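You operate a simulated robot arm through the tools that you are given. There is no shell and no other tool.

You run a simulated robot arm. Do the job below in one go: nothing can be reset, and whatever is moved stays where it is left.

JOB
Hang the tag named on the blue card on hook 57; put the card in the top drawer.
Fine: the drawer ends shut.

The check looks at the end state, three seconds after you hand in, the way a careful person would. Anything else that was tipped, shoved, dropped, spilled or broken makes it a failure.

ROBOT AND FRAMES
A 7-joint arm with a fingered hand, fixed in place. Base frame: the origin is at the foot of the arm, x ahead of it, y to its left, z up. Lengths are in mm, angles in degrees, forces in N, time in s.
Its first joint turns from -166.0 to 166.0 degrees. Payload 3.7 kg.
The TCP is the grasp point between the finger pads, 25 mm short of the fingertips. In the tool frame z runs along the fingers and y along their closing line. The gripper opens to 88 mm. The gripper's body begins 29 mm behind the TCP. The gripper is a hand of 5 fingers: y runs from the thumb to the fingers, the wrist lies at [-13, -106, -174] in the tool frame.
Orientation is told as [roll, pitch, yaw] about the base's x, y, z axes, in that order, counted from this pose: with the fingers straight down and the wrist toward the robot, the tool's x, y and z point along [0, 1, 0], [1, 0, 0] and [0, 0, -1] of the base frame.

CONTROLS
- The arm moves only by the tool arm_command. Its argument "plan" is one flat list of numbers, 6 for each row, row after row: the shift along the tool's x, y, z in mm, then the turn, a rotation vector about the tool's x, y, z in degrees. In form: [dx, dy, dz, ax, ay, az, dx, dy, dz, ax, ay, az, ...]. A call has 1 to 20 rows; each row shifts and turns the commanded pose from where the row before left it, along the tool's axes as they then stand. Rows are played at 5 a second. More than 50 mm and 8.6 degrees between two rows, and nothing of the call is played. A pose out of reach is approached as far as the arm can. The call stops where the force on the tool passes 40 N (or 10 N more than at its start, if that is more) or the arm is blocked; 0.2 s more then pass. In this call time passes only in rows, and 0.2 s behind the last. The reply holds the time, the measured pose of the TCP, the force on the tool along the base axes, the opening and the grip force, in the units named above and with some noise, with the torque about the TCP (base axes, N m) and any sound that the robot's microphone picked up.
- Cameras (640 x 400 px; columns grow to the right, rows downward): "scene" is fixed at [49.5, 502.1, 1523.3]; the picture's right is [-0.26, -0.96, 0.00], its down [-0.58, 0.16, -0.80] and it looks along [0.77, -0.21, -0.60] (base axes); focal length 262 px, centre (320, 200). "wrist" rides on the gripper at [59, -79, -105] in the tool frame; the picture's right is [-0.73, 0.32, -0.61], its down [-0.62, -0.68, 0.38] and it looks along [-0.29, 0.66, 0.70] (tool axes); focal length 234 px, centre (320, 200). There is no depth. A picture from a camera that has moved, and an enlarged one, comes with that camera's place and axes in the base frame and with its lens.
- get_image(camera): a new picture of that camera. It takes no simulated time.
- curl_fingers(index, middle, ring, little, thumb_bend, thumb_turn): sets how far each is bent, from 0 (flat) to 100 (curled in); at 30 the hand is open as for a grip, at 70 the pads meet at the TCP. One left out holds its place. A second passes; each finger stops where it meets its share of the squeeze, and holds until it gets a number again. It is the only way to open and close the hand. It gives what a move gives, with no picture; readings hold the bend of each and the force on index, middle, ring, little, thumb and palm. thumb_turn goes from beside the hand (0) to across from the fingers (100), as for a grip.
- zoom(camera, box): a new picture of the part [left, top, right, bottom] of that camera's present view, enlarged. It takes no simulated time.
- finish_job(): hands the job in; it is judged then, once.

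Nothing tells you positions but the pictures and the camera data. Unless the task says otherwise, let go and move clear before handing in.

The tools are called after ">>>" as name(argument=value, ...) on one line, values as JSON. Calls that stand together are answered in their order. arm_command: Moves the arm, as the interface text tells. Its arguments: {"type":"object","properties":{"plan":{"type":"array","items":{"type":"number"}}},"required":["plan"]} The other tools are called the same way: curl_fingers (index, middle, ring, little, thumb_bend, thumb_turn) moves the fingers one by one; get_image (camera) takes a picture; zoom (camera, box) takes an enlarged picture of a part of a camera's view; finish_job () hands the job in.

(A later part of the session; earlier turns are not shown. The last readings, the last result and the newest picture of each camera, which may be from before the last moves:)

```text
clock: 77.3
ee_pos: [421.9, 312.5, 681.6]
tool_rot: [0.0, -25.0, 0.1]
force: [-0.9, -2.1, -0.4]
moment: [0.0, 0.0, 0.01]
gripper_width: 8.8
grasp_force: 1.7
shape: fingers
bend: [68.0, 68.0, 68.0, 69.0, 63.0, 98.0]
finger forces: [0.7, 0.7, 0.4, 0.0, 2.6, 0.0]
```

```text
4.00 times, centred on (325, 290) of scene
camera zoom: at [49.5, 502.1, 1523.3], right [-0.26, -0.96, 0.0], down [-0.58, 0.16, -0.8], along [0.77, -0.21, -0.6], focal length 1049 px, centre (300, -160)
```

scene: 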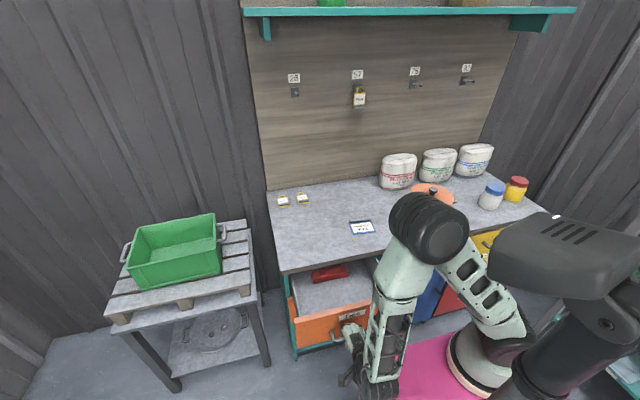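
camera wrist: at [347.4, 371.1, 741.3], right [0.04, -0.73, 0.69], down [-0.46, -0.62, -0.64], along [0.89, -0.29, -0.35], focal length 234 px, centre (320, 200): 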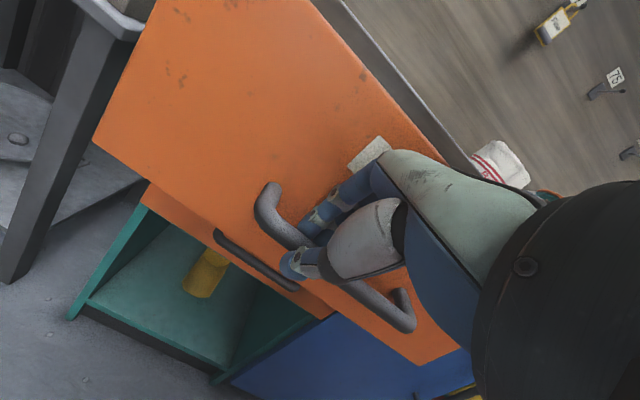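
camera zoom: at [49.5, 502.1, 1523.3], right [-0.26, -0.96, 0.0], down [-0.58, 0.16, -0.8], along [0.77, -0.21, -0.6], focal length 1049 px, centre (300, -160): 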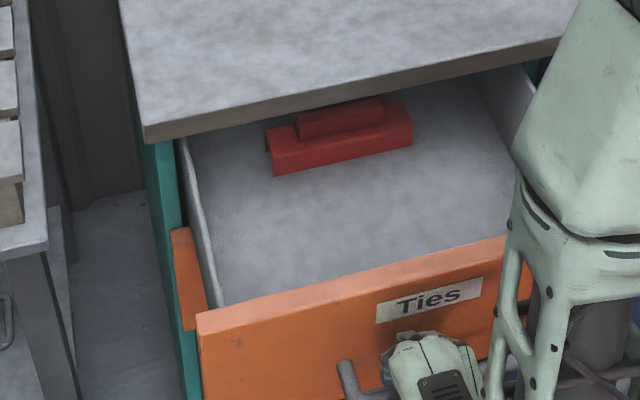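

The Ties drawer is open about 190 mm, with a red box at its back and plenty of free floor in front. I'll open the thumb and fingers and lift off the handle.

>>> curl_fingers(index=58, middle=58, ring=58, little=58, thumb_bend=32)

>>> arm_command(plan=[2, 4.2, -9.1, 0, 0, 0, 4, 5, -10, 0, 0, 0, 4, 5, -10, 0, 0, 0])

>>> get_image(camera="scene")

>>> get_image(camera="wrist")

```text
clock: 78.3
ee_pos: [420.2, 313.7, 682.0]
tool_rot: [0.0, -25.1, -0.1]
force: [0.2, 0.0, 0.7]
moment: [-0.02, -0.02, 0.0]
gripper_width: 52.6
grasp_force: 0.0
shape: fingers
bend: [57.0, 57.0, 57.0, 57.0, 32.0, 98.0]
finger forces: [0.0, 0.0, 0.1, 0.0, 0.0, 0.0]
```

```text
clock: 79.2
ee_pos: [421.1, 323.5, 714.5]
tool_rot: [0.0, -25.0, -0.1]
force: [0.7, -0.8, 0.0]
moment: [-0.01, -0.06, -0.04]
gripper_width: 52.9
grasp_force: 0.1
shape: fingers
bend: [57.0, 57.0, 57.0, 57.0, 32.0, 98.0]
finger forces: [0.0, 0.1, 0.1, 0.0, 0.0, 0.0]
```

```text
taken
```

scene: 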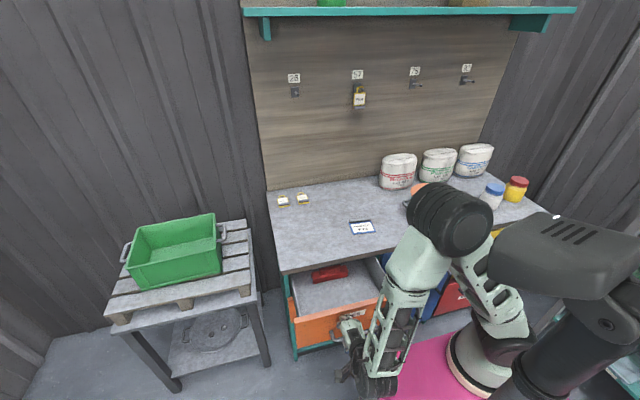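

```text
taken
camera wrist: at [305.5, 382.2, 774.5], right [0.03, -0.73, 0.69], down [-0.46, -0.62, -0.64], along [0.89, -0.29, -0.35], focal length 234 px, centre (320, 200)
```

wrist: 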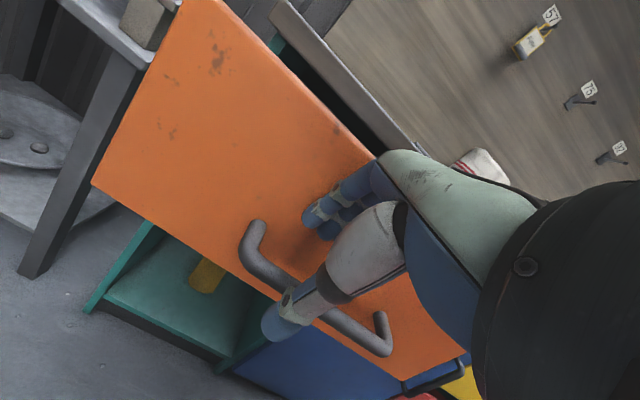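

The drawer stays open, but the elbow is getting close to the stand in the image. I'll swing the hand left first, which takes the elbow away from it, before rising.

>>> arm_command(plan=[15, 2, -4, 0, 0, 0, 25, 0, 0, 0, 0, 0])

>>> get_image(camera="scene")

```text
clock: 79.8
ee_pos: [421.0, 363.7, 719.1]
tool_rot: [0.0, -25.0, -0.1]
force: [-0.2, 0.0, -0.3]
moment: [0.02, 0.0, 0.01]
gripper_width: 52.7
grasp_force: 0.0
shape: fingers
bend: [57.0, 57.0, 57.0, 57.0, 32.0, 98.0]
finger forces: [0.1, 0.0, 0.0, 0.1, 0.1, 0.0]
```

```text
taken
```

scene: 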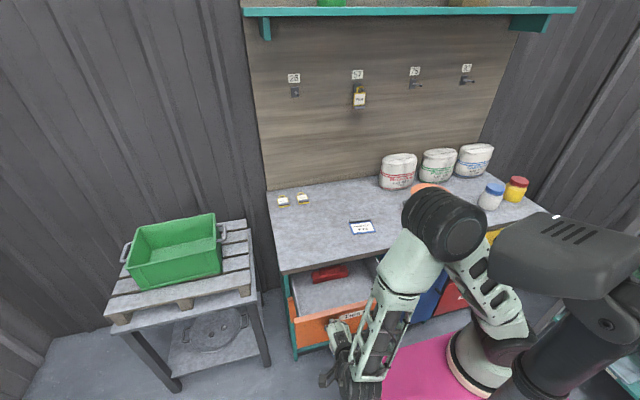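

The elbow moved away as hoped. I'll go further left, then start rising while straightening the hand.

>>> arm_command(plan=[25, 0, 0, 0, 0, 0, 25, 0, 0, 0, 0, 0])

>>> arm_command(plan=[8, 4.2, -9.1, 6.25, 0, 0, 8, 3.2, -9.5, 6.25, 0, 0])

>>> get_image(camera="scene")

```text
clock: 80.3
ee_pos: [420.7, 414.3, 719.4]
tool_rot: [0.0, -25.0, -0.1]
force: [0.8, 0.7, -1.0]
moment: [0.02, -0.02, -0.04]
gripper_width: 53.0
grasp_force: 0.0
shape: fingers
bend: [57.0, 57.0, 57.0, 57.0, 32.0, 98.0]
finger forces: [0.0, 0.1, 0.1, 0.1, 0.0, 0.0]
```

```text
clock: 81.0
ee_pos: [421.3, 431.0, 737.8]
tool_rot: [0.0, -12.5, -0.1]
force: [-1.2, 0.3, 0.5]
moment: [0.01, 0.0, 0.0]
gripper_width: 53.0
grasp_force: 0.0
shape: fingers
bend: [57.0, 57.0, 57.0, 57.0, 32.0, 98.0]
finger forces: [0.0, 0.2, 0.0, 0.0, 0.0, 0.0]
```

```text
taken
```

scene: 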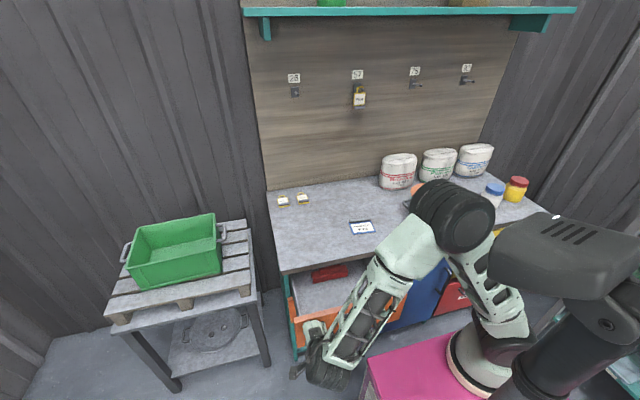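

The elbow is still clear of the stand. I'll keep rotating so the wrist moves forward as it rises, in small steps.

>>> arm_command(plan=[0, 2, -9.8, 6.25, 0, 0, 0, 1, -10, 6.25, 0, 0])

>>> get_image(camera="scene")

```text
clock: 81.5
ee_pos: [420.0, 429.1, 756.9]
tool_rot: [0.1, 0.1, 0.0]
force: [0.7, 0.2, 0.0]
moment: [0.02, 0.0, 0.0]
gripper_width: 52.9
grasp_force: 0.1
shape: fingers
bend: [57.0, 57.0, 57.0, 57.0, 32.0, 98.0]
finger forces: [0.0, 0.1, 0.1, 0.0, 0.0, 0.0]
```

```text
taken
```

scene: 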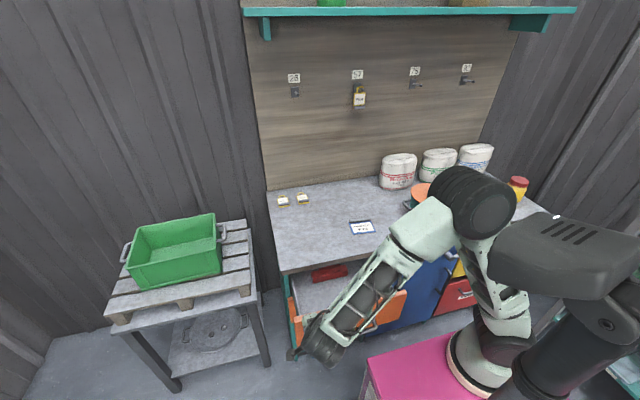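

The elbow and the stand are starting to overlap in the image, so I'll zoom in to judge the gap.

>>> zoom(camera="scene", box=[420, 150, 640, 310])

```text
2.50 times, centred on (530, 230) of scene
camera zoom: at [49.5, 502.1, 1523.3], right [-0.26, -0.96, 0.0], down [-0.58, 0.16, -0.8], along [0.77, -0.21, -0.6], focal length 655 px, centre (-205, 125)
```

zoom: 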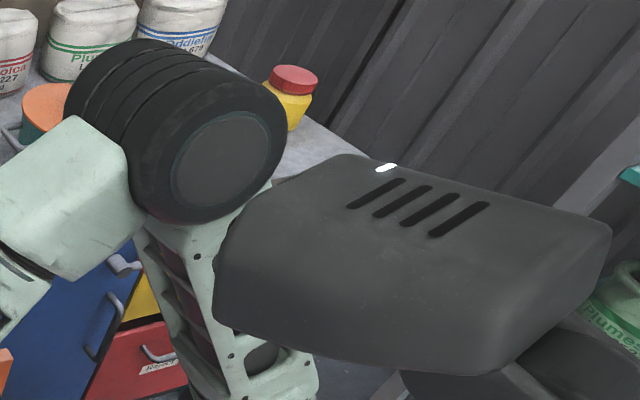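

They are close but not touching. I'll curl the fingers up into the palm so the hand needs less height to clear the drawer front, then move forward, which takes the elbow away from the stand.

>>> curl_fingers(index=98, middle=98, ring=98, little=98, thumb_bend=20)

>>> get_image(camera="wrist")

>>> zoom(camera="scene", box=[270, 250, 430, 380])

```text
clock: 82.5
ee_pos: [421.1, 428.8, 759.2]
tool_rot: [0.0, 0.0, 0.0]
force: [-0.1, 0.0, 0.1]
moment: [0.0, 0.01, 0.03]
gripper_width: 52.2
grasp_force: 0.1
shape: fingers
bend: [98.0, 98.0, 98.0, 98.0, 20.0, 98.0]
finger forces: [0.0, 0.0, 0.0, 0.0, 0.0, 0.1]
```

```text
taken
camera wrist: at [342.0, 488.8, 862.6], right [0.32, -0.73, 0.61], down [-0.68, -0.62, -0.38], along [0.66, -0.29, -0.7], focal length 234 px, centre (320, 200)
```

wrist: 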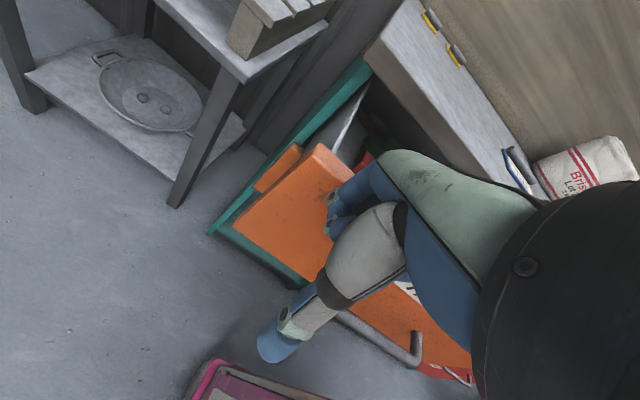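

```text
3.08 times, centred on (350, 315) of scene
camera zoom: at [49.5, 502.1, 1523.3], right [-0.26, -0.96, 0.0], down [-0.58, 0.16, -0.8], along [0.77, -0.21, -0.6], focal length 807 px, centre (228, -154)
```

zoom: 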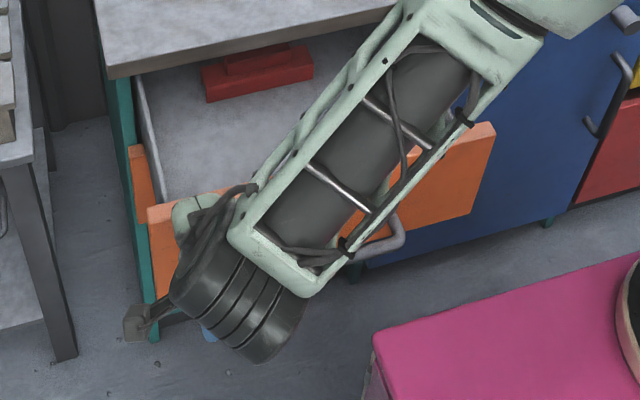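

I'll rise in two small steps with a slight forward lean, checking the elbow gap.

>>> arm_command(plan=[0, 0, -10, 4, 0, 0, 0, 3, -10, 4, 0, 0])

>>> zoom(camera="scene", box=[420, 150, 640, 310])

```text
clock: 83.2
ee_pos: [425.2, 429.5, 776.2]
tool_rot: [0.1, 8.0, -0.1]
force: [-0.3, -0.5, 0.4]
moment: [0.02, 0.01, -0.01]
gripper_width: 52.3
grasp_force: 0.0
shape: fingers
bend: [98.0, 98.0, 98.0, 98.0, 20.0, 98.0]
finger forces: [0.0, 0.0, 0.0, 0.0, 0.0, 0.0]
```

```text
2.50 times, centred on (530, 230) of scene
camera zoom: at [49.5, 502.1, 1523.3], right [-0.26, -0.96, 0.0], down [-0.58, 0.16, -0.8], along [0.77, -0.21, -0.6], focal length 655 px, centre (-205, 125)
```

zoom: 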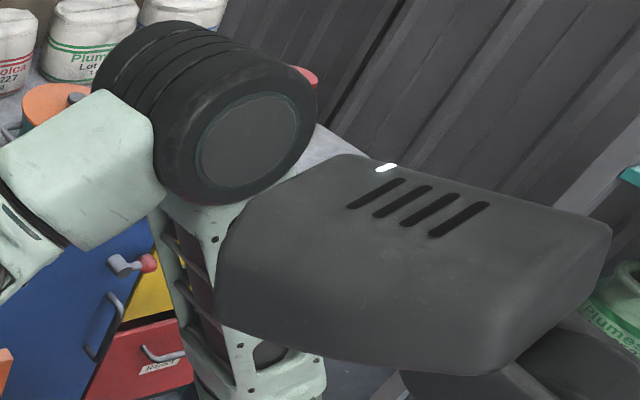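

The elbow is passing above the stand without touching it. I'll take one more small rise, then go forward.

>>> arm_command(plan=[0, 4, -12, 3, 0, 0, 0, 6, -10, 0, 0, 0])

>>> zoom(camera="scene", box=[420, 150, 640, 310])

>>> get_image(camera="wrist")

```text
clock: 83.8
ee_pos: [437.6, 428.6, 797.6]
tool_rot: [0.0, 11.0, 0.0]
force: [-0.4, 0.3, 0.6]
moment: [-0.01, 0.01, -0.03]
gripper_width: 51.8
grasp_force: 0.0
shape: fingers
bend: [98.0, 98.0, 98.0, 98.0, 20.0, 98.0]
finger forces: [0.0, 0.0, 0.0, 0.0, 0.0, 0.0]
```

```text
2.50 times, centred on (530, 230) of scene
camera zoom: at [49.5, 502.1, 1523.3], right [-0.26, -0.96, 0.0], down [-0.58, 0.16, -0.8], along [0.77, -0.21, -0.6], focal length 655 px, centre (-205, 125)
```

zoom: 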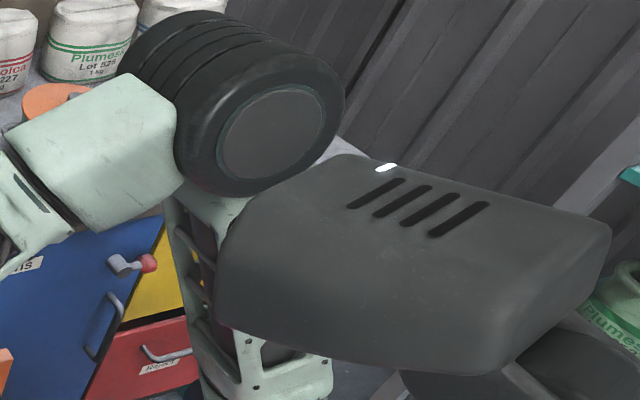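

```text
taken
camera wrist: at [380.6, 487.7, 915.6], right [0.43, -0.73, 0.53], down [-0.74, -0.62, -0.25], along [0.51, -0.29, -0.81], focal length 234 px, centre (320, 200)
```

wrist: 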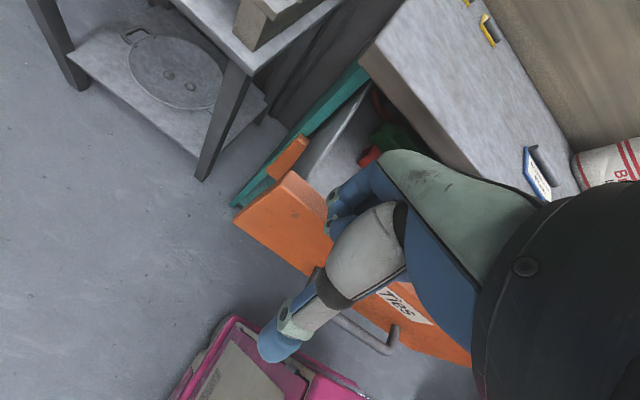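

The hand is above the drawer front. I'll move forward over it toward the bench, which also takes the elbow away from the stand.

>>> arm_command(plan=[0, 20, -12, 0, 0, 0, 0, 23.4, -10.7, 0, 0, 0, 0, 23.4, -10.7, 0, 0, 0, 0, 23.4, -10.7, 0, 0, 0])

>>> get_image(camera="scene")

>>> get_image(camera="wrist")

```text
clock: 84.8
ee_pos: [533.8, 427.1, 824.1]
tool_rot: [-0.1, 11.1, 0.0]
force: [0.7, -0.1, -0.3]
moment: [0.03, 0.03, -0.01]
gripper_width: 52.1
grasp_force: 0.0
shape: fingers
bend: [98.0, 98.0, 98.0, 98.0, 20.0, 98.0]
finger forces: [0.1, 0.0, 0.0, 0.0, 0.1, 0.0]
```

```text
taken
```

scene: 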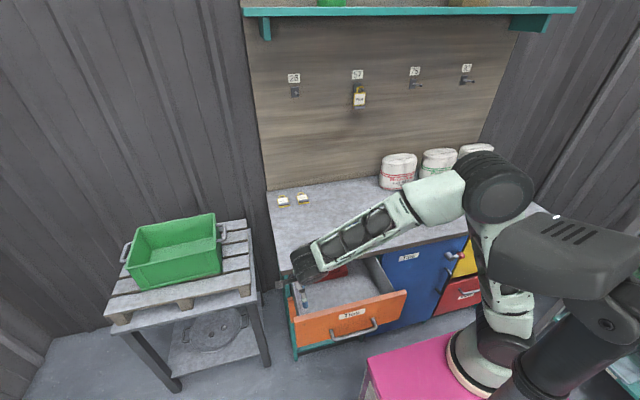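

```text
taken
camera wrist: at [477.2, 486.9, 941.4], right [0.43, -0.73, 0.53], down [-0.74, -0.62, -0.25], along [0.51, -0.29, -0.81], focal length 234 px, centre (320, 200)
```

wrist: 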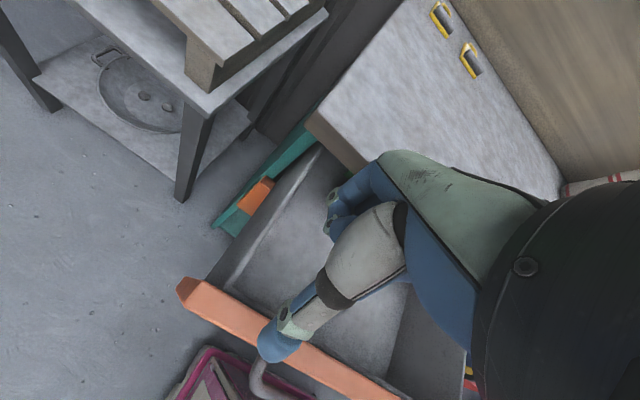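

The drawer stands wide open and the stand is untouched. I'll travel low and well forward over the bench, where the elbow has most clearance, then come across to the card.

>>> arm_command(plan=[0, 23.4, -12, -5.5, 0, 0, 0, 24.5, -10, -5.5, 0, 0, -6, 35, -4, 0, 0, 0, -6, 35, -4, 0, 0, 0, -6, 35, -4, 0, 0, 0, -6, 35, -4, 0, 0, 0])

>>> get_image(camera="scene")

```text
clock: 86.2
ee_pos: [727.9, 405.5, 855.6]
tool_rot: [0.0, -0.1, 0.1]
force: [0.4, -0.6, 0.7]
moment: [0.01, -0.01, 0.02]
gripper_width: 51.8
grasp_force: 0.1
shape: fingers
bend: [98.0, 98.0, 98.0, 98.0, 20.0, 98.0]
finger forces: [0.0, 0.0, 0.0, 0.0, 0.0, 0.1]
```

```text
taken
```

scene: 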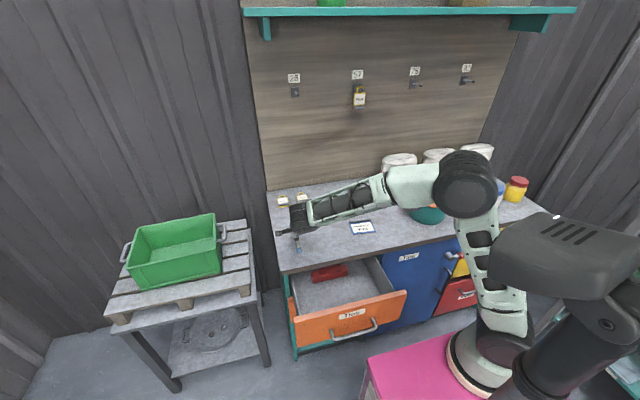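

The route works well. Now I'll move across toward the card.

>>> arm_command(plan=[-26, 23, -6, 0, 0, 0, -26, 23, -6, 0, 0, 0, -26, 23, -6, 0, 0, 0, -26, 20, -6, 0, 0, 0])

>>> arm_command(plan=[-35, -3, -4, 0, 0, 0, -35, -4, -4, 0, 0, 0, -35, -5, -4, 0, 0, 0, -35, -5, -4, 0, 0, 0])

>>> get_image(camera="scene")

>>> get_image(camera="wrist")

```text
clock: 87.2
ee_pos: [814.3, 300.4, 878.3]
tool_rot: [0.0, 0.1, 0.0]
force: [-0.6, 0.3, -0.2]
moment: [0.0, -0.04, -0.01]
gripper_width: 51.6
grasp_force: 0.0
shape: fingers
bend: [98.0, 98.0, 98.0, 98.0, 20.0, 98.0]
finger forces: [0.0, 0.0, 0.0, 0.0, 0.1, 0.2]
```

```text
clock: 88.2
ee_pos: [798.8, 160.1, 894.7]
tool_rot: [0.0, 0.1, 0.0]
force: [0.2, 0.1, -0.6]
moment: [-0.06, -0.01, 0.02]
gripper_width: 52.0
grasp_force: 0.1
shape: fingers
bend: [98.0, 98.0, 98.0, 98.0, 20.0, 98.0]
finger forces: [0.0, 0.1, 0.0, 0.1, 0.0, 0.0]
```

```text
taken
```

scene: 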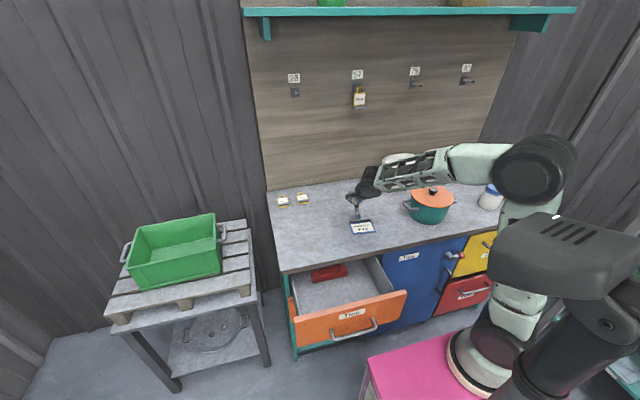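

```text
taken
camera wrist: at [719.5, 219.4, 998.7], right [0.32, -0.73, 0.61], down [-0.68, -0.62, -0.38], along [0.66, -0.29, -0.7], focal length 234 px, centre (320, 200)
```

wrist: 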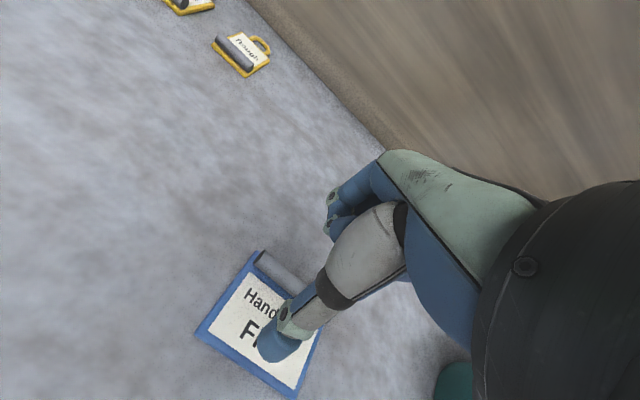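

The card is in view. I'll zoom in to locate its ridge precisely.

>>> zoom(camera="wrist", box=[180, 230, 372, 400])

>>> zoom(camera="scene", box=[340, 190, 390, 241])

```text
2.35 times, centred on (276, 315) of wrist
camera zoom: at [719.5, 219.4, 998.7], right [0.32, -0.73, 0.61], down [-0.68, -0.62, -0.38], along [0.66, -0.29, -0.7], focal length 551 px, centre (424, -71)
```

zoom: 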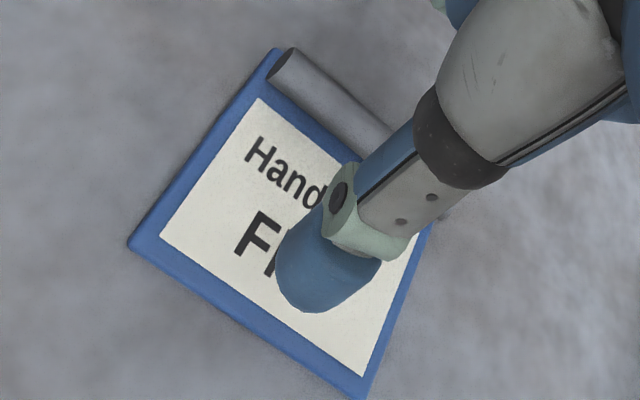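

```text
7.84 times, centred on (365, 216) of scene
camera zoom: at [49.5, 502.1, 1523.3], right [-0.26, -0.96, 0.0], down [-0.58, 0.16, -0.8], along [0.77, -0.21, -0.6], focal length 2056 px, centre (-33, 78)
```

zoom: 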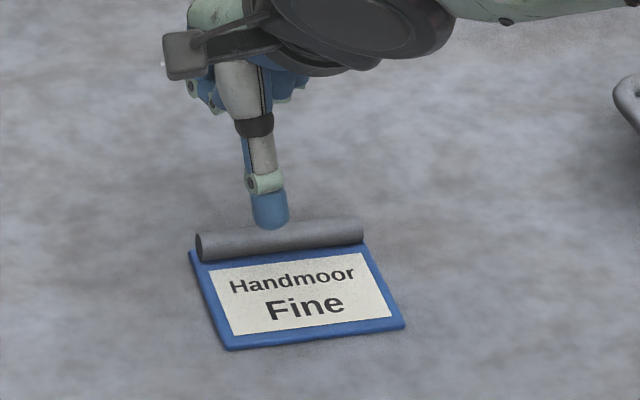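

The card's ridge is centred near (797.5, 125.5), turned about −5°. I'll open the hand, align with the ridge and come down above it.

>>> curl_fingers(index=50, middle=50, ring=50, little=50, thumb_bend=50)

>>> arm_command(plan=[-17.5, -0.5, 0, 0, 0, 5, -17.5, -2, 0, 0, 0, 0, 0, 0, 15, 0, 0, 0, 0, 0, 12, 0, 0, 0])

>>> get_image(camera="wrist")

>>> zoom(camera="wrist", box=[200, 180, 392, 330])

>>> zoom(camera="scene", box=[340, 190, 390, 241])

```text
clock: 89.2
ee_pos: [798.7, 160.8, 894.3]
tool_rot: [0.0, 0.0, -0.1]
force: [0.0, 0.8, 0.2]
moment: [-0.02, 0.0, 0.0]
gripper_width: 41.7
grasp_force: 0.0
shape: fingers
bend: [50.0, 50.0, 50.0, 50.0, 50.0, 98.0]
finger forces: [0.0, 0.0, 0.1, 0.1, 0.0, 0.0]
```

```text
clock: 90.2
ee_pos: [793.5, 124.7, 867.8]
tool_rot: [0.0, 0.0, -5.0]
force: [-0.3, -1.1, 0.7]
moment: [-0.01, 0.0, 0.0]
gripper_width: 41.7
grasp_force: 0.2
shape: fingers
bend: [50.0, 50.0, 50.0, 50.0, 50.0, 98.0]
finger forces: [0.0, 0.0, 0.0, 0.0, 0.0, 0.0]
```

```text
taken
camera wrist: at [720.0, 190.7, 972.4], right [0.26, -0.75, 0.61], down [-0.73, -0.56, -0.38], along [0.63, -0.35, -0.7], focal length 234 px, centre (320, 200)
```

wrist: 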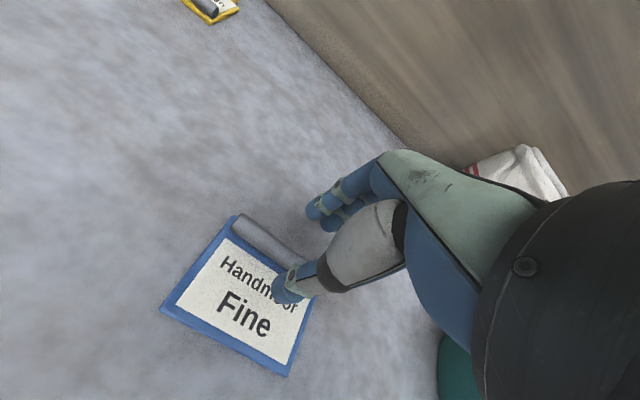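

```text
2.67 times, centred on (296, 255) of wrist
camera zoom: at [720.0, 190.7, 972.4], right [0.26, -0.75, 0.61], down [-0.73, -0.56, -0.38], along [0.63, -0.35, -0.7], focal length 624 px, centre (384, 53)
```

zoom: 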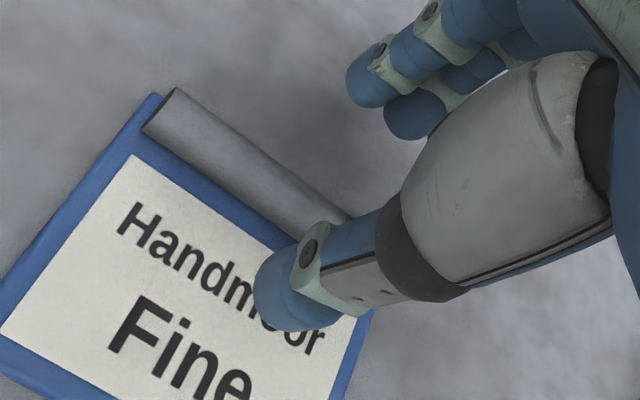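

```text
7.84 times, centred on (365, 216) of scene
camera zoom: at [49.5, 502.1, 1523.3], right [-0.26, -0.96, 0.0], down [-0.58, 0.16, -0.8], along [0.77, -0.21, -0.6], focal length 2056 px, centre (-33, 78)
```

zoom: 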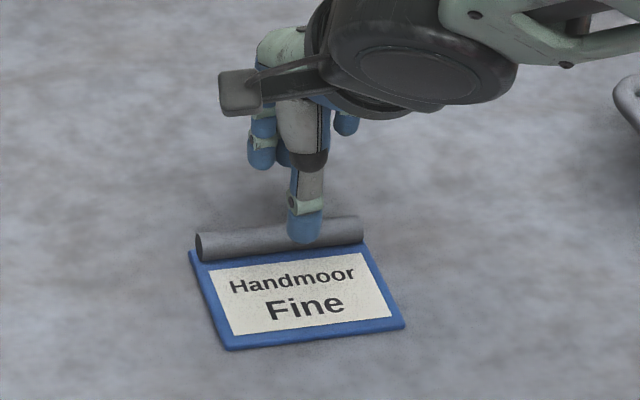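

The ridge is about 5 mm further forward than the hand's centre. I'll correct that and lower in steps toward contact.

>>> arm_command(plan=[-1, 5, 8, 0, 0, 0, 0, 0, 10, 0, 0, 0, 0, 0, 8, 0, 0, 0])

>>> zoom(camera="wrist", box=[200, 160, 392, 310])

>>> zoom(camera="scene", box=[345, 200, 385, 240])

```text
clock: 91.0
ee_pos: [799.6, 123.0, 841.7]
tool_rot: [0.0, 0.0, -5.1]
force: [-1.0, -0.3, 0.5]
moment: [0.01, 0.0, -0.02]
gripper_width: 41.7
grasp_force: 0.0
shape: fingers
bend: [50.0, 50.0, 50.0, 50.0, 50.0, 98.0]
finger forces: [0.1, 0.0, 0.1, 0.0, 0.0, 0.0]
```

```text
2.67 times, centred on (296, 235) of wrist
camera zoom: at [726.1, 189.1, 945.9], right [0.26, -0.75, 0.61], down [-0.73, -0.56, -0.38], along [0.63, -0.35, -0.7], focal length 624 px, centre (384, 107)
```

zoom: 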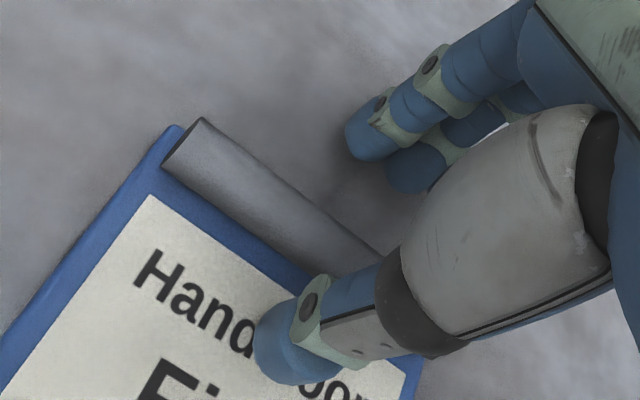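

```text
10.00 times, centred on (365, 220) of scene
camera zoom: at [49.5, 502.1, 1523.3], right [-0.26, -0.96, 0.0], down [-0.58, 0.16, -0.8], along [0.77, -0.21, -0.6], focal length 2621 px, centre (-130, 0)
```

zoom: 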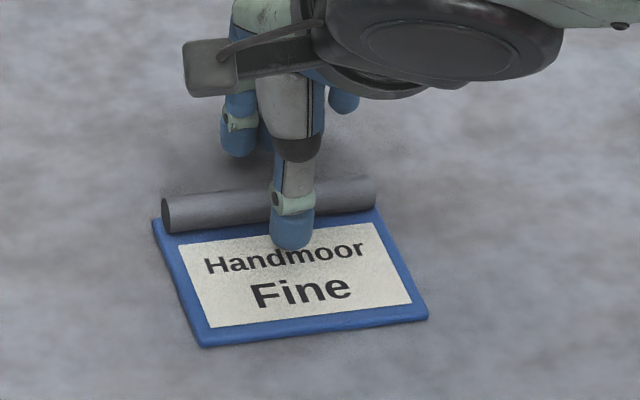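

The ridge is centred between the fingers. I'll narrow the gap and lower to light contact.

>>> curl_fingers(index=57, middle=57, ring=57, little=57, thumb_bend=57)

>>> arm_command(plan=[0, 2, 2, 0, 0, 0, 0, 0, 2, 0, 0, 0])

>>> arm_command(plan=[0, 0, 1.5, 0, 0, 0, 0, 0, 1.5, 0, 0, 0])

>>> zoom(camera="wrist", box=[200, 160, 392, 310])

```text
clock: 92.0
ee_pos: [800.9, 124.1, 842.0]
tool_rot: [0.0, 0.0, -5.1]
force: [0.1, -0.2, -0.1]
moment: [0.01, -0.02, 0.0]
gripper_width: 28.9
grasp_force: 0.1
shape: fingers
bend: [56.0, 56.0, 56.0, 56.0, 56.0, 98.0]
finger forces: [0.1, 0.0, 0.1, 0.0, 0.0, 0.0]
```

```text
clock: 92.5
ee_pos: [800.5, 122.3, 838.6]
tool_rot: [0.0, 0.0, -5.0]
force: [-0.7, 0.5, 0.1]
moment: [0.0, 0.02, 0.0]
gripper_width: 29.0
grasp_force: 0.1
shape: fingers
bend: [56.0, 56.0, 56.0, 56.0, 56.0, 98.0]
finger forces: [0.1, 0.0, 0.0, 0.1, 0.0, 0.2]
```

```text
clock: 93.2
ee_pos: [800.9, 123.5, 834.9]
tool_rot: [0.1, -0.1, -5.1]
force: [0.1, -0.2, -0.1]
moment: [0.0, 0.02, -0.03]
gripper_width: 28.7
grasp_force: 0.0
shape: fingers
bend: [56.0, 56.0, 56.0, 56.0, 56.0, 98.0]
finger forces: [0.0, 0.0, 0.1, 0.0, 0.1, 0.0]
```

```text
2.67 times, centred on (296, 235) of wrist
camera zoom: at [726.8, 189.0, 938.9], right [0.26, -0.75, 0.61], down [-0.73, -0.56, -0.38], along [0.63, -0.35, -0.7], focal length 624 px, centre (384, 107)
```

zoom: 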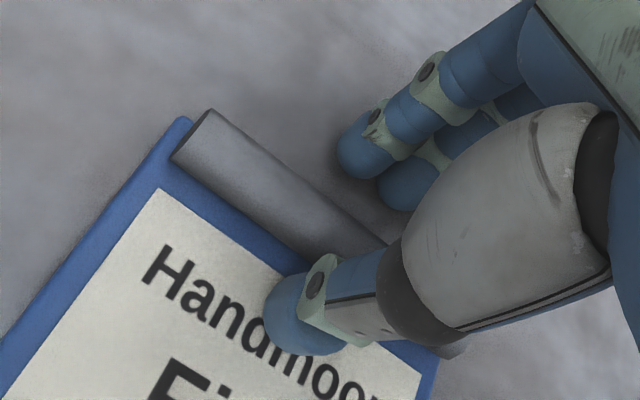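

No contact yet at z≈834. I'll lower a little more.

>>> arm_command(plan=[0, 0, 1.5, 0, 0, 0, 0, 0, 1.5, 0, 0, 0])

>>> curl_fingers(index=62, middle=62, ring=62, little=62, thumb_bend=62)

>>> zoom(camera="wrist", box=[200, 160, 392, 310])

>>> zoom(camera="scene", box=[345, 200, 385, 240])

```text
clock: 93.8
ee_pos: [800.1, 123.1, 833.1]
tool_rot: [0.0, -0.1, -5.1]
force: [0.3, -0.1, 5.7]
moment: [0.03, 0.19, 0.05]
gripper_width: 29.0
grasp_force: 3.2
shape: fingers
bend: [56.0, 56.0, 56.0, 56.0, 56.0, 98.0]
finger forces: [0.0, 0.0, 0.0, 0.0, 5.5, 0.1]
```

```text
clock: 94.8
ee_pos: [799.5, 123.2, 832.0]
tool_rot: [0.0, -0.1, -5.1]
force: [-1.1, 0.2, 9.8]
moment: [0.11, 0.26, 0.01]
gripper_width: 20.0
grasp_force: 4.7
shape: fingers
bend: [62.0, 62.0, 62.0, 62.0, 59.0, 98.0]
finger forces: [0.0, 0.0, 0.0, 0.1, 9.6, 0.0]
```

```text
2.67 times, centred on (296, 235) of wrist
camera zoom: at [726.6, 188.9, 936.5], right [0.26, -0.75, 0.61], down [-0.73, -0.56, -0.38], along [0.63, -0.35, -0.7], focal length 624 px, centre (384, 107)
```

zoom: 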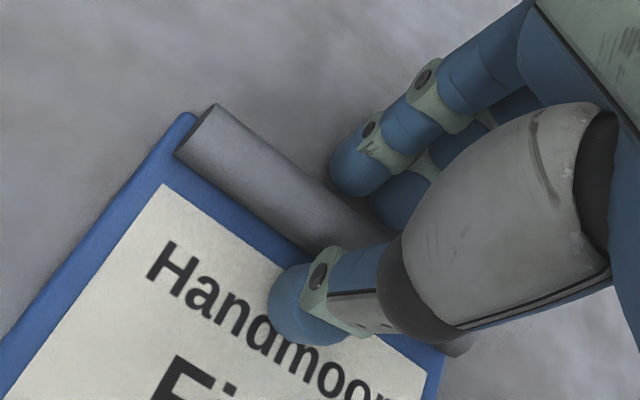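

```text
10.00 times, centred on (365, 220) of scene
camera zoom: at [49.5, 502.1, 1523.3], right [-0.26, -0.96, 0.0], down [-0.58, 0.16, -0.8], along [0.77, -0.21, -0.6], focal length 2621 px, centre (-130, 0)
```

zoom: 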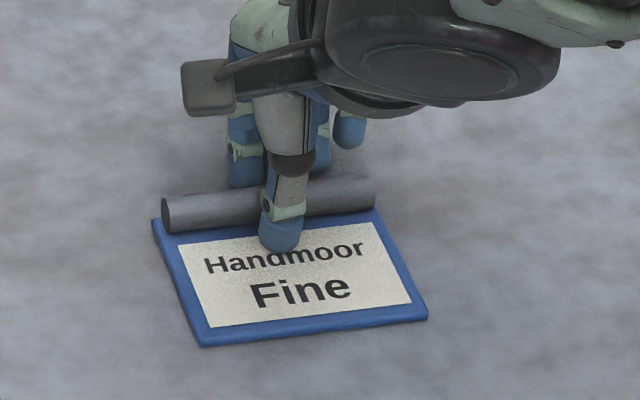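

The thumb rests on the card. I'll ease up by a millimetre and close fully on the ridge.

>>> arm_command(plan=[0, 0, -1.2, 0, 0, 0])

>>> curl_fingers(index=73, middle=73, ring=73, little=66, thumb_bend=73)

>>> zoom(camera="wrist", box=[200, 160, 392, 310])

>>> zoom(camera="scene", box=[345, 200, 385, 240])

```text
clock: 95.2
ee_pos: [799.8, 123.6, 832.6]
tool_rot: [0.0, 0.0, -5.1]
force: [0.3, 0.1, -0.5]
moment: [-0.03, 0.01, -0.01]
gripper_width: 16.2
grasp_force: 0.1
shape: fingers
bend: [62.0, 62.0, 62.0, 62.0, 62.0, 98.0]
finger forces: [0.1, 0.1, 0.0, 0.0, 0.1, 0.0]
```

```text
clock: 96.2
ee_pos: [799.5, 123.7, 833.3]
tool_rot: [0.0, 0.1, -5.1]
force: [0.0, 0.1, 1.2]
moment: [0.06, 0.1, -0.03]
gripper_width: 8.2
grasp_force: 9.2
shape: fingers
bend: [72.0, 72.0, 73.0, 66.0, 65.0, 96.0]
finger forces: [5.2, 2.2, 0.5, 0.1, 11.2, 0.1]
```

```text
2.67 times, centred on (296, 235) of wrist
camera zoom: at [726.5, 189.1, 937.6], right [0.26, -0.75, 0.61], down [-0.73, -0.56, -0.38], along [0.63, -0.35, -0.7], focal length 624 px, centre (384, 107)
```

zoom: 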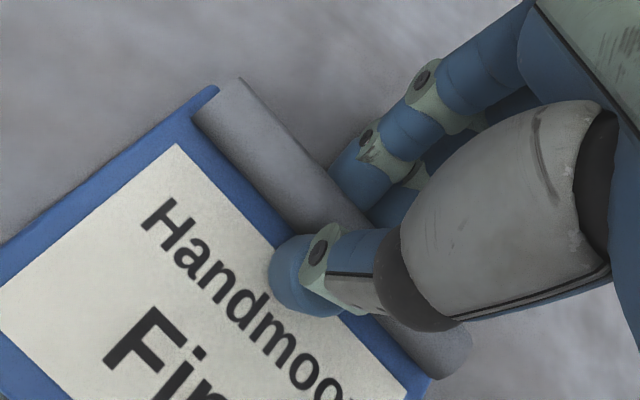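

```text
10.00 times, centred on (365, 220) of scene
camera zoom: at [49.5, 502.1, 1523.3], right [-0.26, -0.96, 0.0], down [-0.58, 0.16, -0.8], along [0.77, -0.21, -0.6], focal length 2621 px, centre (-130, 0)
```

zoom: 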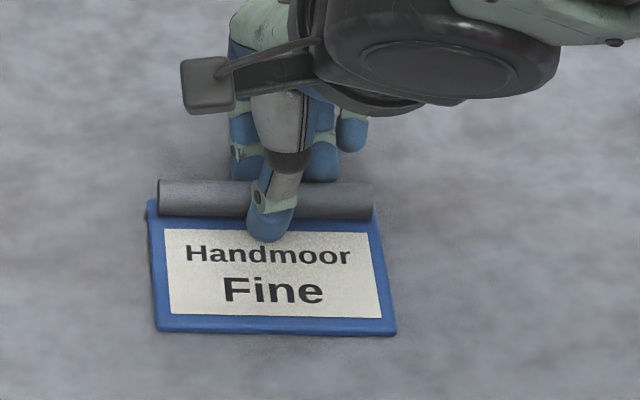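

The card turned about 12° as it was squeezed, but the ridge is held firmly with 11 N on the thumb. I'll lift slightly and check.

>>> arm_command(plan=[0, 0, -3, 0, 0, 0, 0, 0, -5, 0, 0, 0, 0, 0, -8, 0, 0, 0, 0, 0, -10, 0, 0, 0])

>>> get_image(camera="wrist")

>>> zoom(camera="scene", box=[340, 190, 390, 240])

```text
clock: 97.2
ee_pos: [799.8, 124.1, 859.4]
tool_rot: [0.0, 0.0, -5.1]
force: [-1.1, 1.4, -0.3]
moment: [0.03, -0.05, 0.01]
gripper_width: 8.1
grasp_force: 8.4
shape: fingers
bend: [72.0, 72.0, 73.0, 66.0, 65.0, 96.0]
finger forces: [5.8, 2.3, 0.1, 0.0, 8.3, 0.1]
```

```text
taken
camera wrist: at [727.3, 189.8, 963.1], right [0.26, -0.75, 0.61], down [-0.73, -0.56, -0.38], along [0.63, -0.35, -0.7], focal length 234 px, centre (320, 200)
```

wrist: 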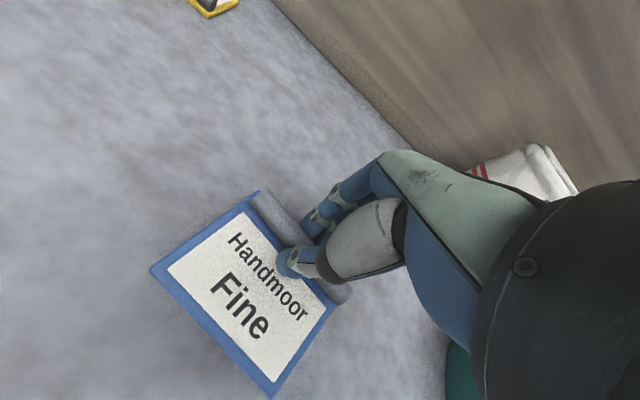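

```text
8.00 times, centred on (365, 215) of scene
camera zoom: at [49.5, 502.1, 1523.3], right [-0.26, -0.96, 0.0], down [-0.58, 0.16, -0.8], along [0.77, -0.21, -0.6], focal length 2097 px, centre (-40, 80)
```

zoom: 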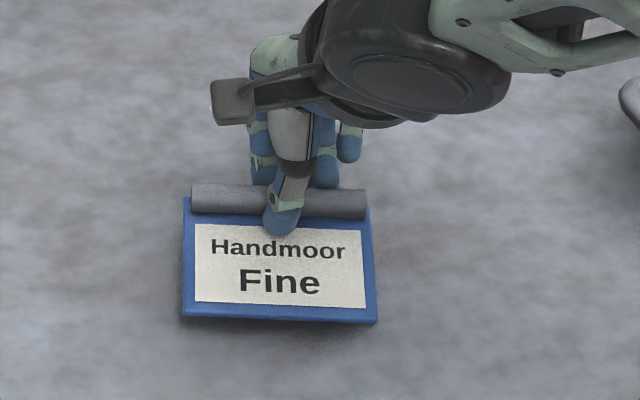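

The card is lifted and held. I'll carry it up and around by the same safe forward route toward the open drawer.

>>> arm_command(plan=[0, 0, -15, 0, 0, 0, 0, 0, -15, 0, 0, 0, 30, 2, -5, 0, 0, 0, 35, 3, 0, 0, 0, 0, 35, 3, 0, 0, 0, 0, 35, 3, 0, 0, 0, 0, 35, 3, 0, 0, 0, 0])

>>> get_image(camera="scene")

>>> get_image(camera="wrist")

```text
clock: 98.8
ee_pos: [829.8, 292.4, 897.1]
tool_rot: [0.1, 0.0, -5.1]
force: [-0.1, -0.3, -0.2]
moment: [-0.02, -0.01, 0.03]
gripper_width: 7.7
grasp_force: 8.1
shape: fingers
bend: [72.0, 72.0, 73.0, 66.0, 65.0, 96.0]
finger forces: [5.7, 2.4, 0.2, 0.0, 8.3, 0.0]
```

```text
taken
```

scene: 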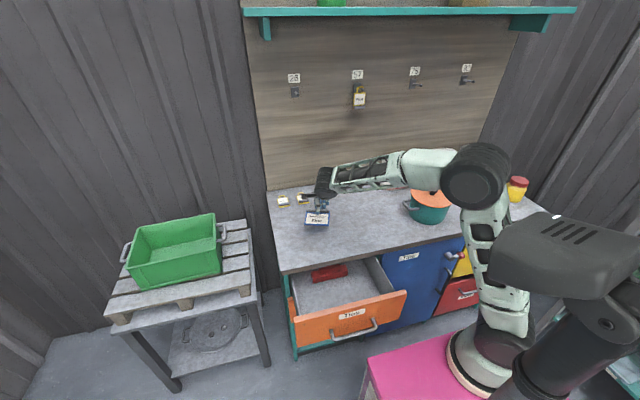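

```text
taken
camera wrist: at [756.4, 358.2, 1000.9], right [0.26, -0.75, 0.61], down [-0.73, -0.56, -0.38], along [0.63, -0.35, -0.7], focal length 234 px, centre (320, 200)
```

wrist: 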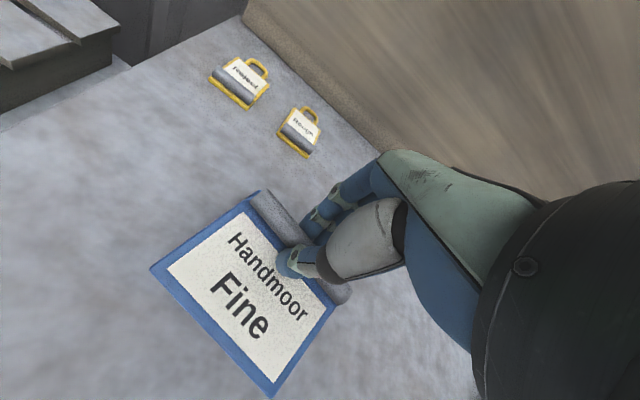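

The card is steady. I'll continue left and back toward a point above the drawer opening.

>>> arm_command(plan=[24.5, -29.8, 1, 0, 0, 0, 24.5, -29.8, 1, 0, 0, 0, 24.5, -29.8, 1, 0, 0, 0, 24.5, -29.8, 1, 0, 0, 0])

>>> arm_command(plan=[-3.1, -35.4, 1, 0, 0, 0, -3.1, -35.4, 1, 0, 0, 0, -3.1, -35.4, 1, 0, 0, 0, -2.5, -28, 1, 0, 0, 0])

>>> get_image(camera="scene")

>>> get_image(camera="wrist")

```text
clock: 99.8
ee_pos: [720.0, 401.8, 891.1]
tool_rot: [-0.1, -0.1, -5.1]
force: [-0.3, -0.3, -0.4]
moment: [0.0, 0.02, -0.02]
gripper_width: 7.9
grasp_force: 8.7
shape: fingers
bend: [72.0, 72.0, 73.0, 66.0, 65.0, 96.0]
finger forces: [5.8, 2.4, 0.0, 0.0, 8.3, 0.0]
```

```text
clock: 100.8
ee_pos: [585.9, 399.9, 886.7]
tool_rot: [0.0, 0.0, -5.0]
force: [0.1, 0.4, -1.4]
moment: [-0.03, 0.0, 0.0]
gripper_width: 8.0
grasp_force: 8.3
shape: fingers
bend: [72.0, 72.0, 73.0, 66.0, 65.0, 96.0]
finger forces: [5.7, 2.4, 0.0, 0.0, 8.3, 0.0]
```

```text
taken
```

scene: 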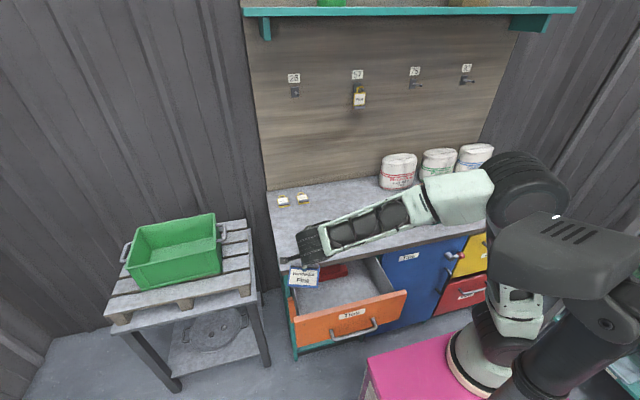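

```text
taken
camera wrist: at [513.2, 465.5, 990.3], right [0.26, -0.75, 0.61], down [-0.73, -0.56, -0.38], along [0.63, -0.35, -0.7], focal length 234 px, centre (320, 200)
```

wrist: 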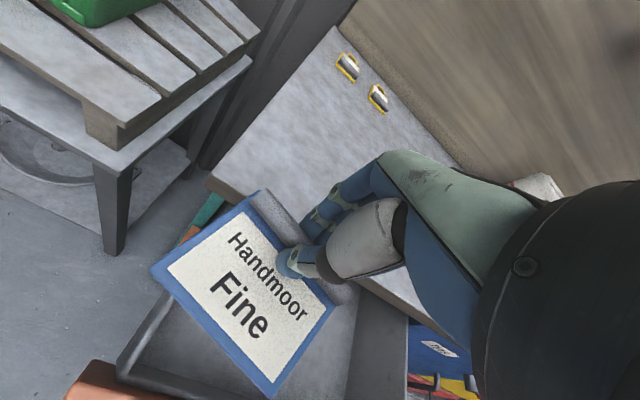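

I'm above the open drawer and the stand is untouched. I'll descend, which moves the elbow away from the stand.

>>> arm_command(plan=[-4, -3, 20, 0, 0, 0, -4, -3, 25, 0, 0, 0, -4, -2, 25, 0, 0, 0])

>>> get_image(camera="scene")

>>> get_image(camera="wrist")

```text
clock: 101.5
ee_pos: [577.3, 389.7, 814.6]
tool_rot: [0.0, 0.0, -5.2]
force: [0.1, 0.7, -0.1]
moment: [-0.03, -0.01, -0.02]
gripper_width: 7.7
grasp_force: 7.8
shape: fingers
bend: [72.0, 72.0, 73.0, 66.0, 65.0, 96.0]
finger forces: [5.7, 2.5, 0.0, 0.0, 8.3, 0.0]
```

```text
taken
```

scene: 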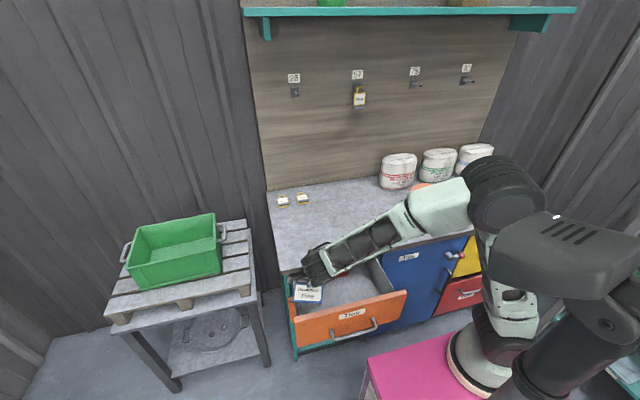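

```text
taken
camera wrist: at [503.3, 455.0, 918.9], right [0.26, -0.75, 0.61], down [-0.73, -0.56, -0.38], along [0.63, -0.35, -0.7], focal length 234 px, centre (320, 200)
```

wrist: 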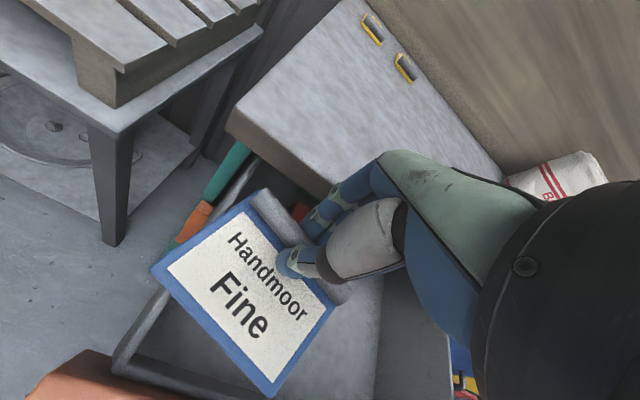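

The drawer's left wall is close on that side, so I'll shift right to centre the card in the opening and check the clearances.

>>> arm_command(plan=[-25, 4, 6, 0, 0, 0, -25, 4, 8, 0, 0, 0])

>>> get_image(camera="scene")

>>> get_image(camera="wrist")

>>> zoom(camera="scene", box=[265, 230, 425, 350])

```text
clock: 102.2
ee_pos: [580.7, 340.8, 799.4]
tool_rot: [0.0, 0.1, -5.0]
force: [0.7, -0.2, -0.6]
moment: [-0.05, -0.01, 0.01]
gripper_width: 8.0
grasp_force: 8.6
shape: fingers
bend: [72.0, 72.0, 73.0, 66.0, 65.0, 96.0]
finger forces: [5.7, 2.4, 0.1, 0.0, 8.3, 0.1]
```

```text
taken
```

scene: 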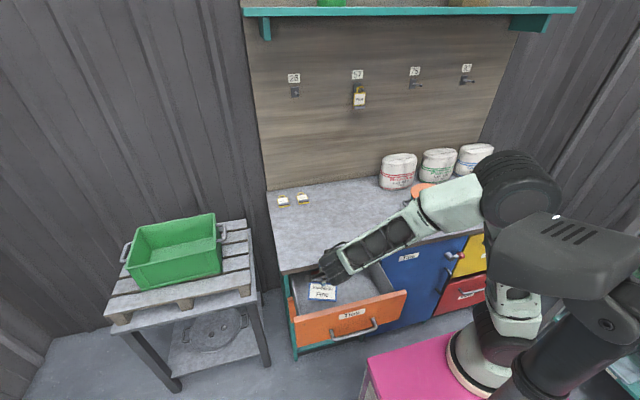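

```text
taken
camera wrist: at [506.1, 405.7, 904.4], right [0.26, -0.75, 0.61], down [-0.73, -0.56, -0.38], along [0.63, -0.35, -0.7], focal length 234 px, centre (320, 200)
```

wrist: 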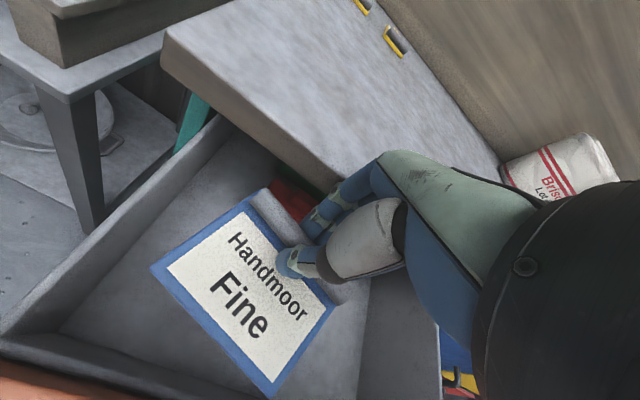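

```text
3.33 times, centred on (345, 290) of scene
camera zoom: at [49.5, 502.1, 1523.3], right [-0.26, -0.96, 0.0], down [-0.58, 0.16, -0.8], along [0.77, -0.21, -0.6], focal length 874 px, centre (237, -100)
```

zoom: 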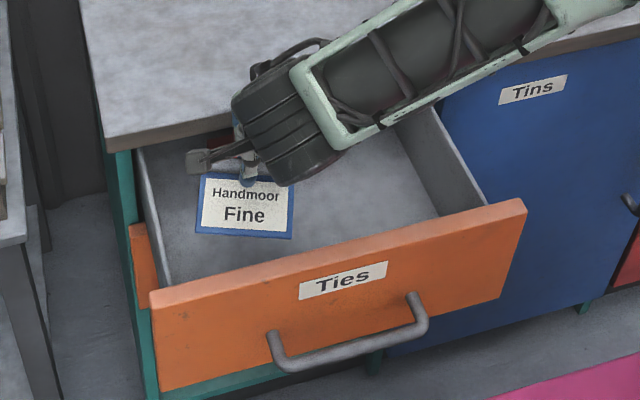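

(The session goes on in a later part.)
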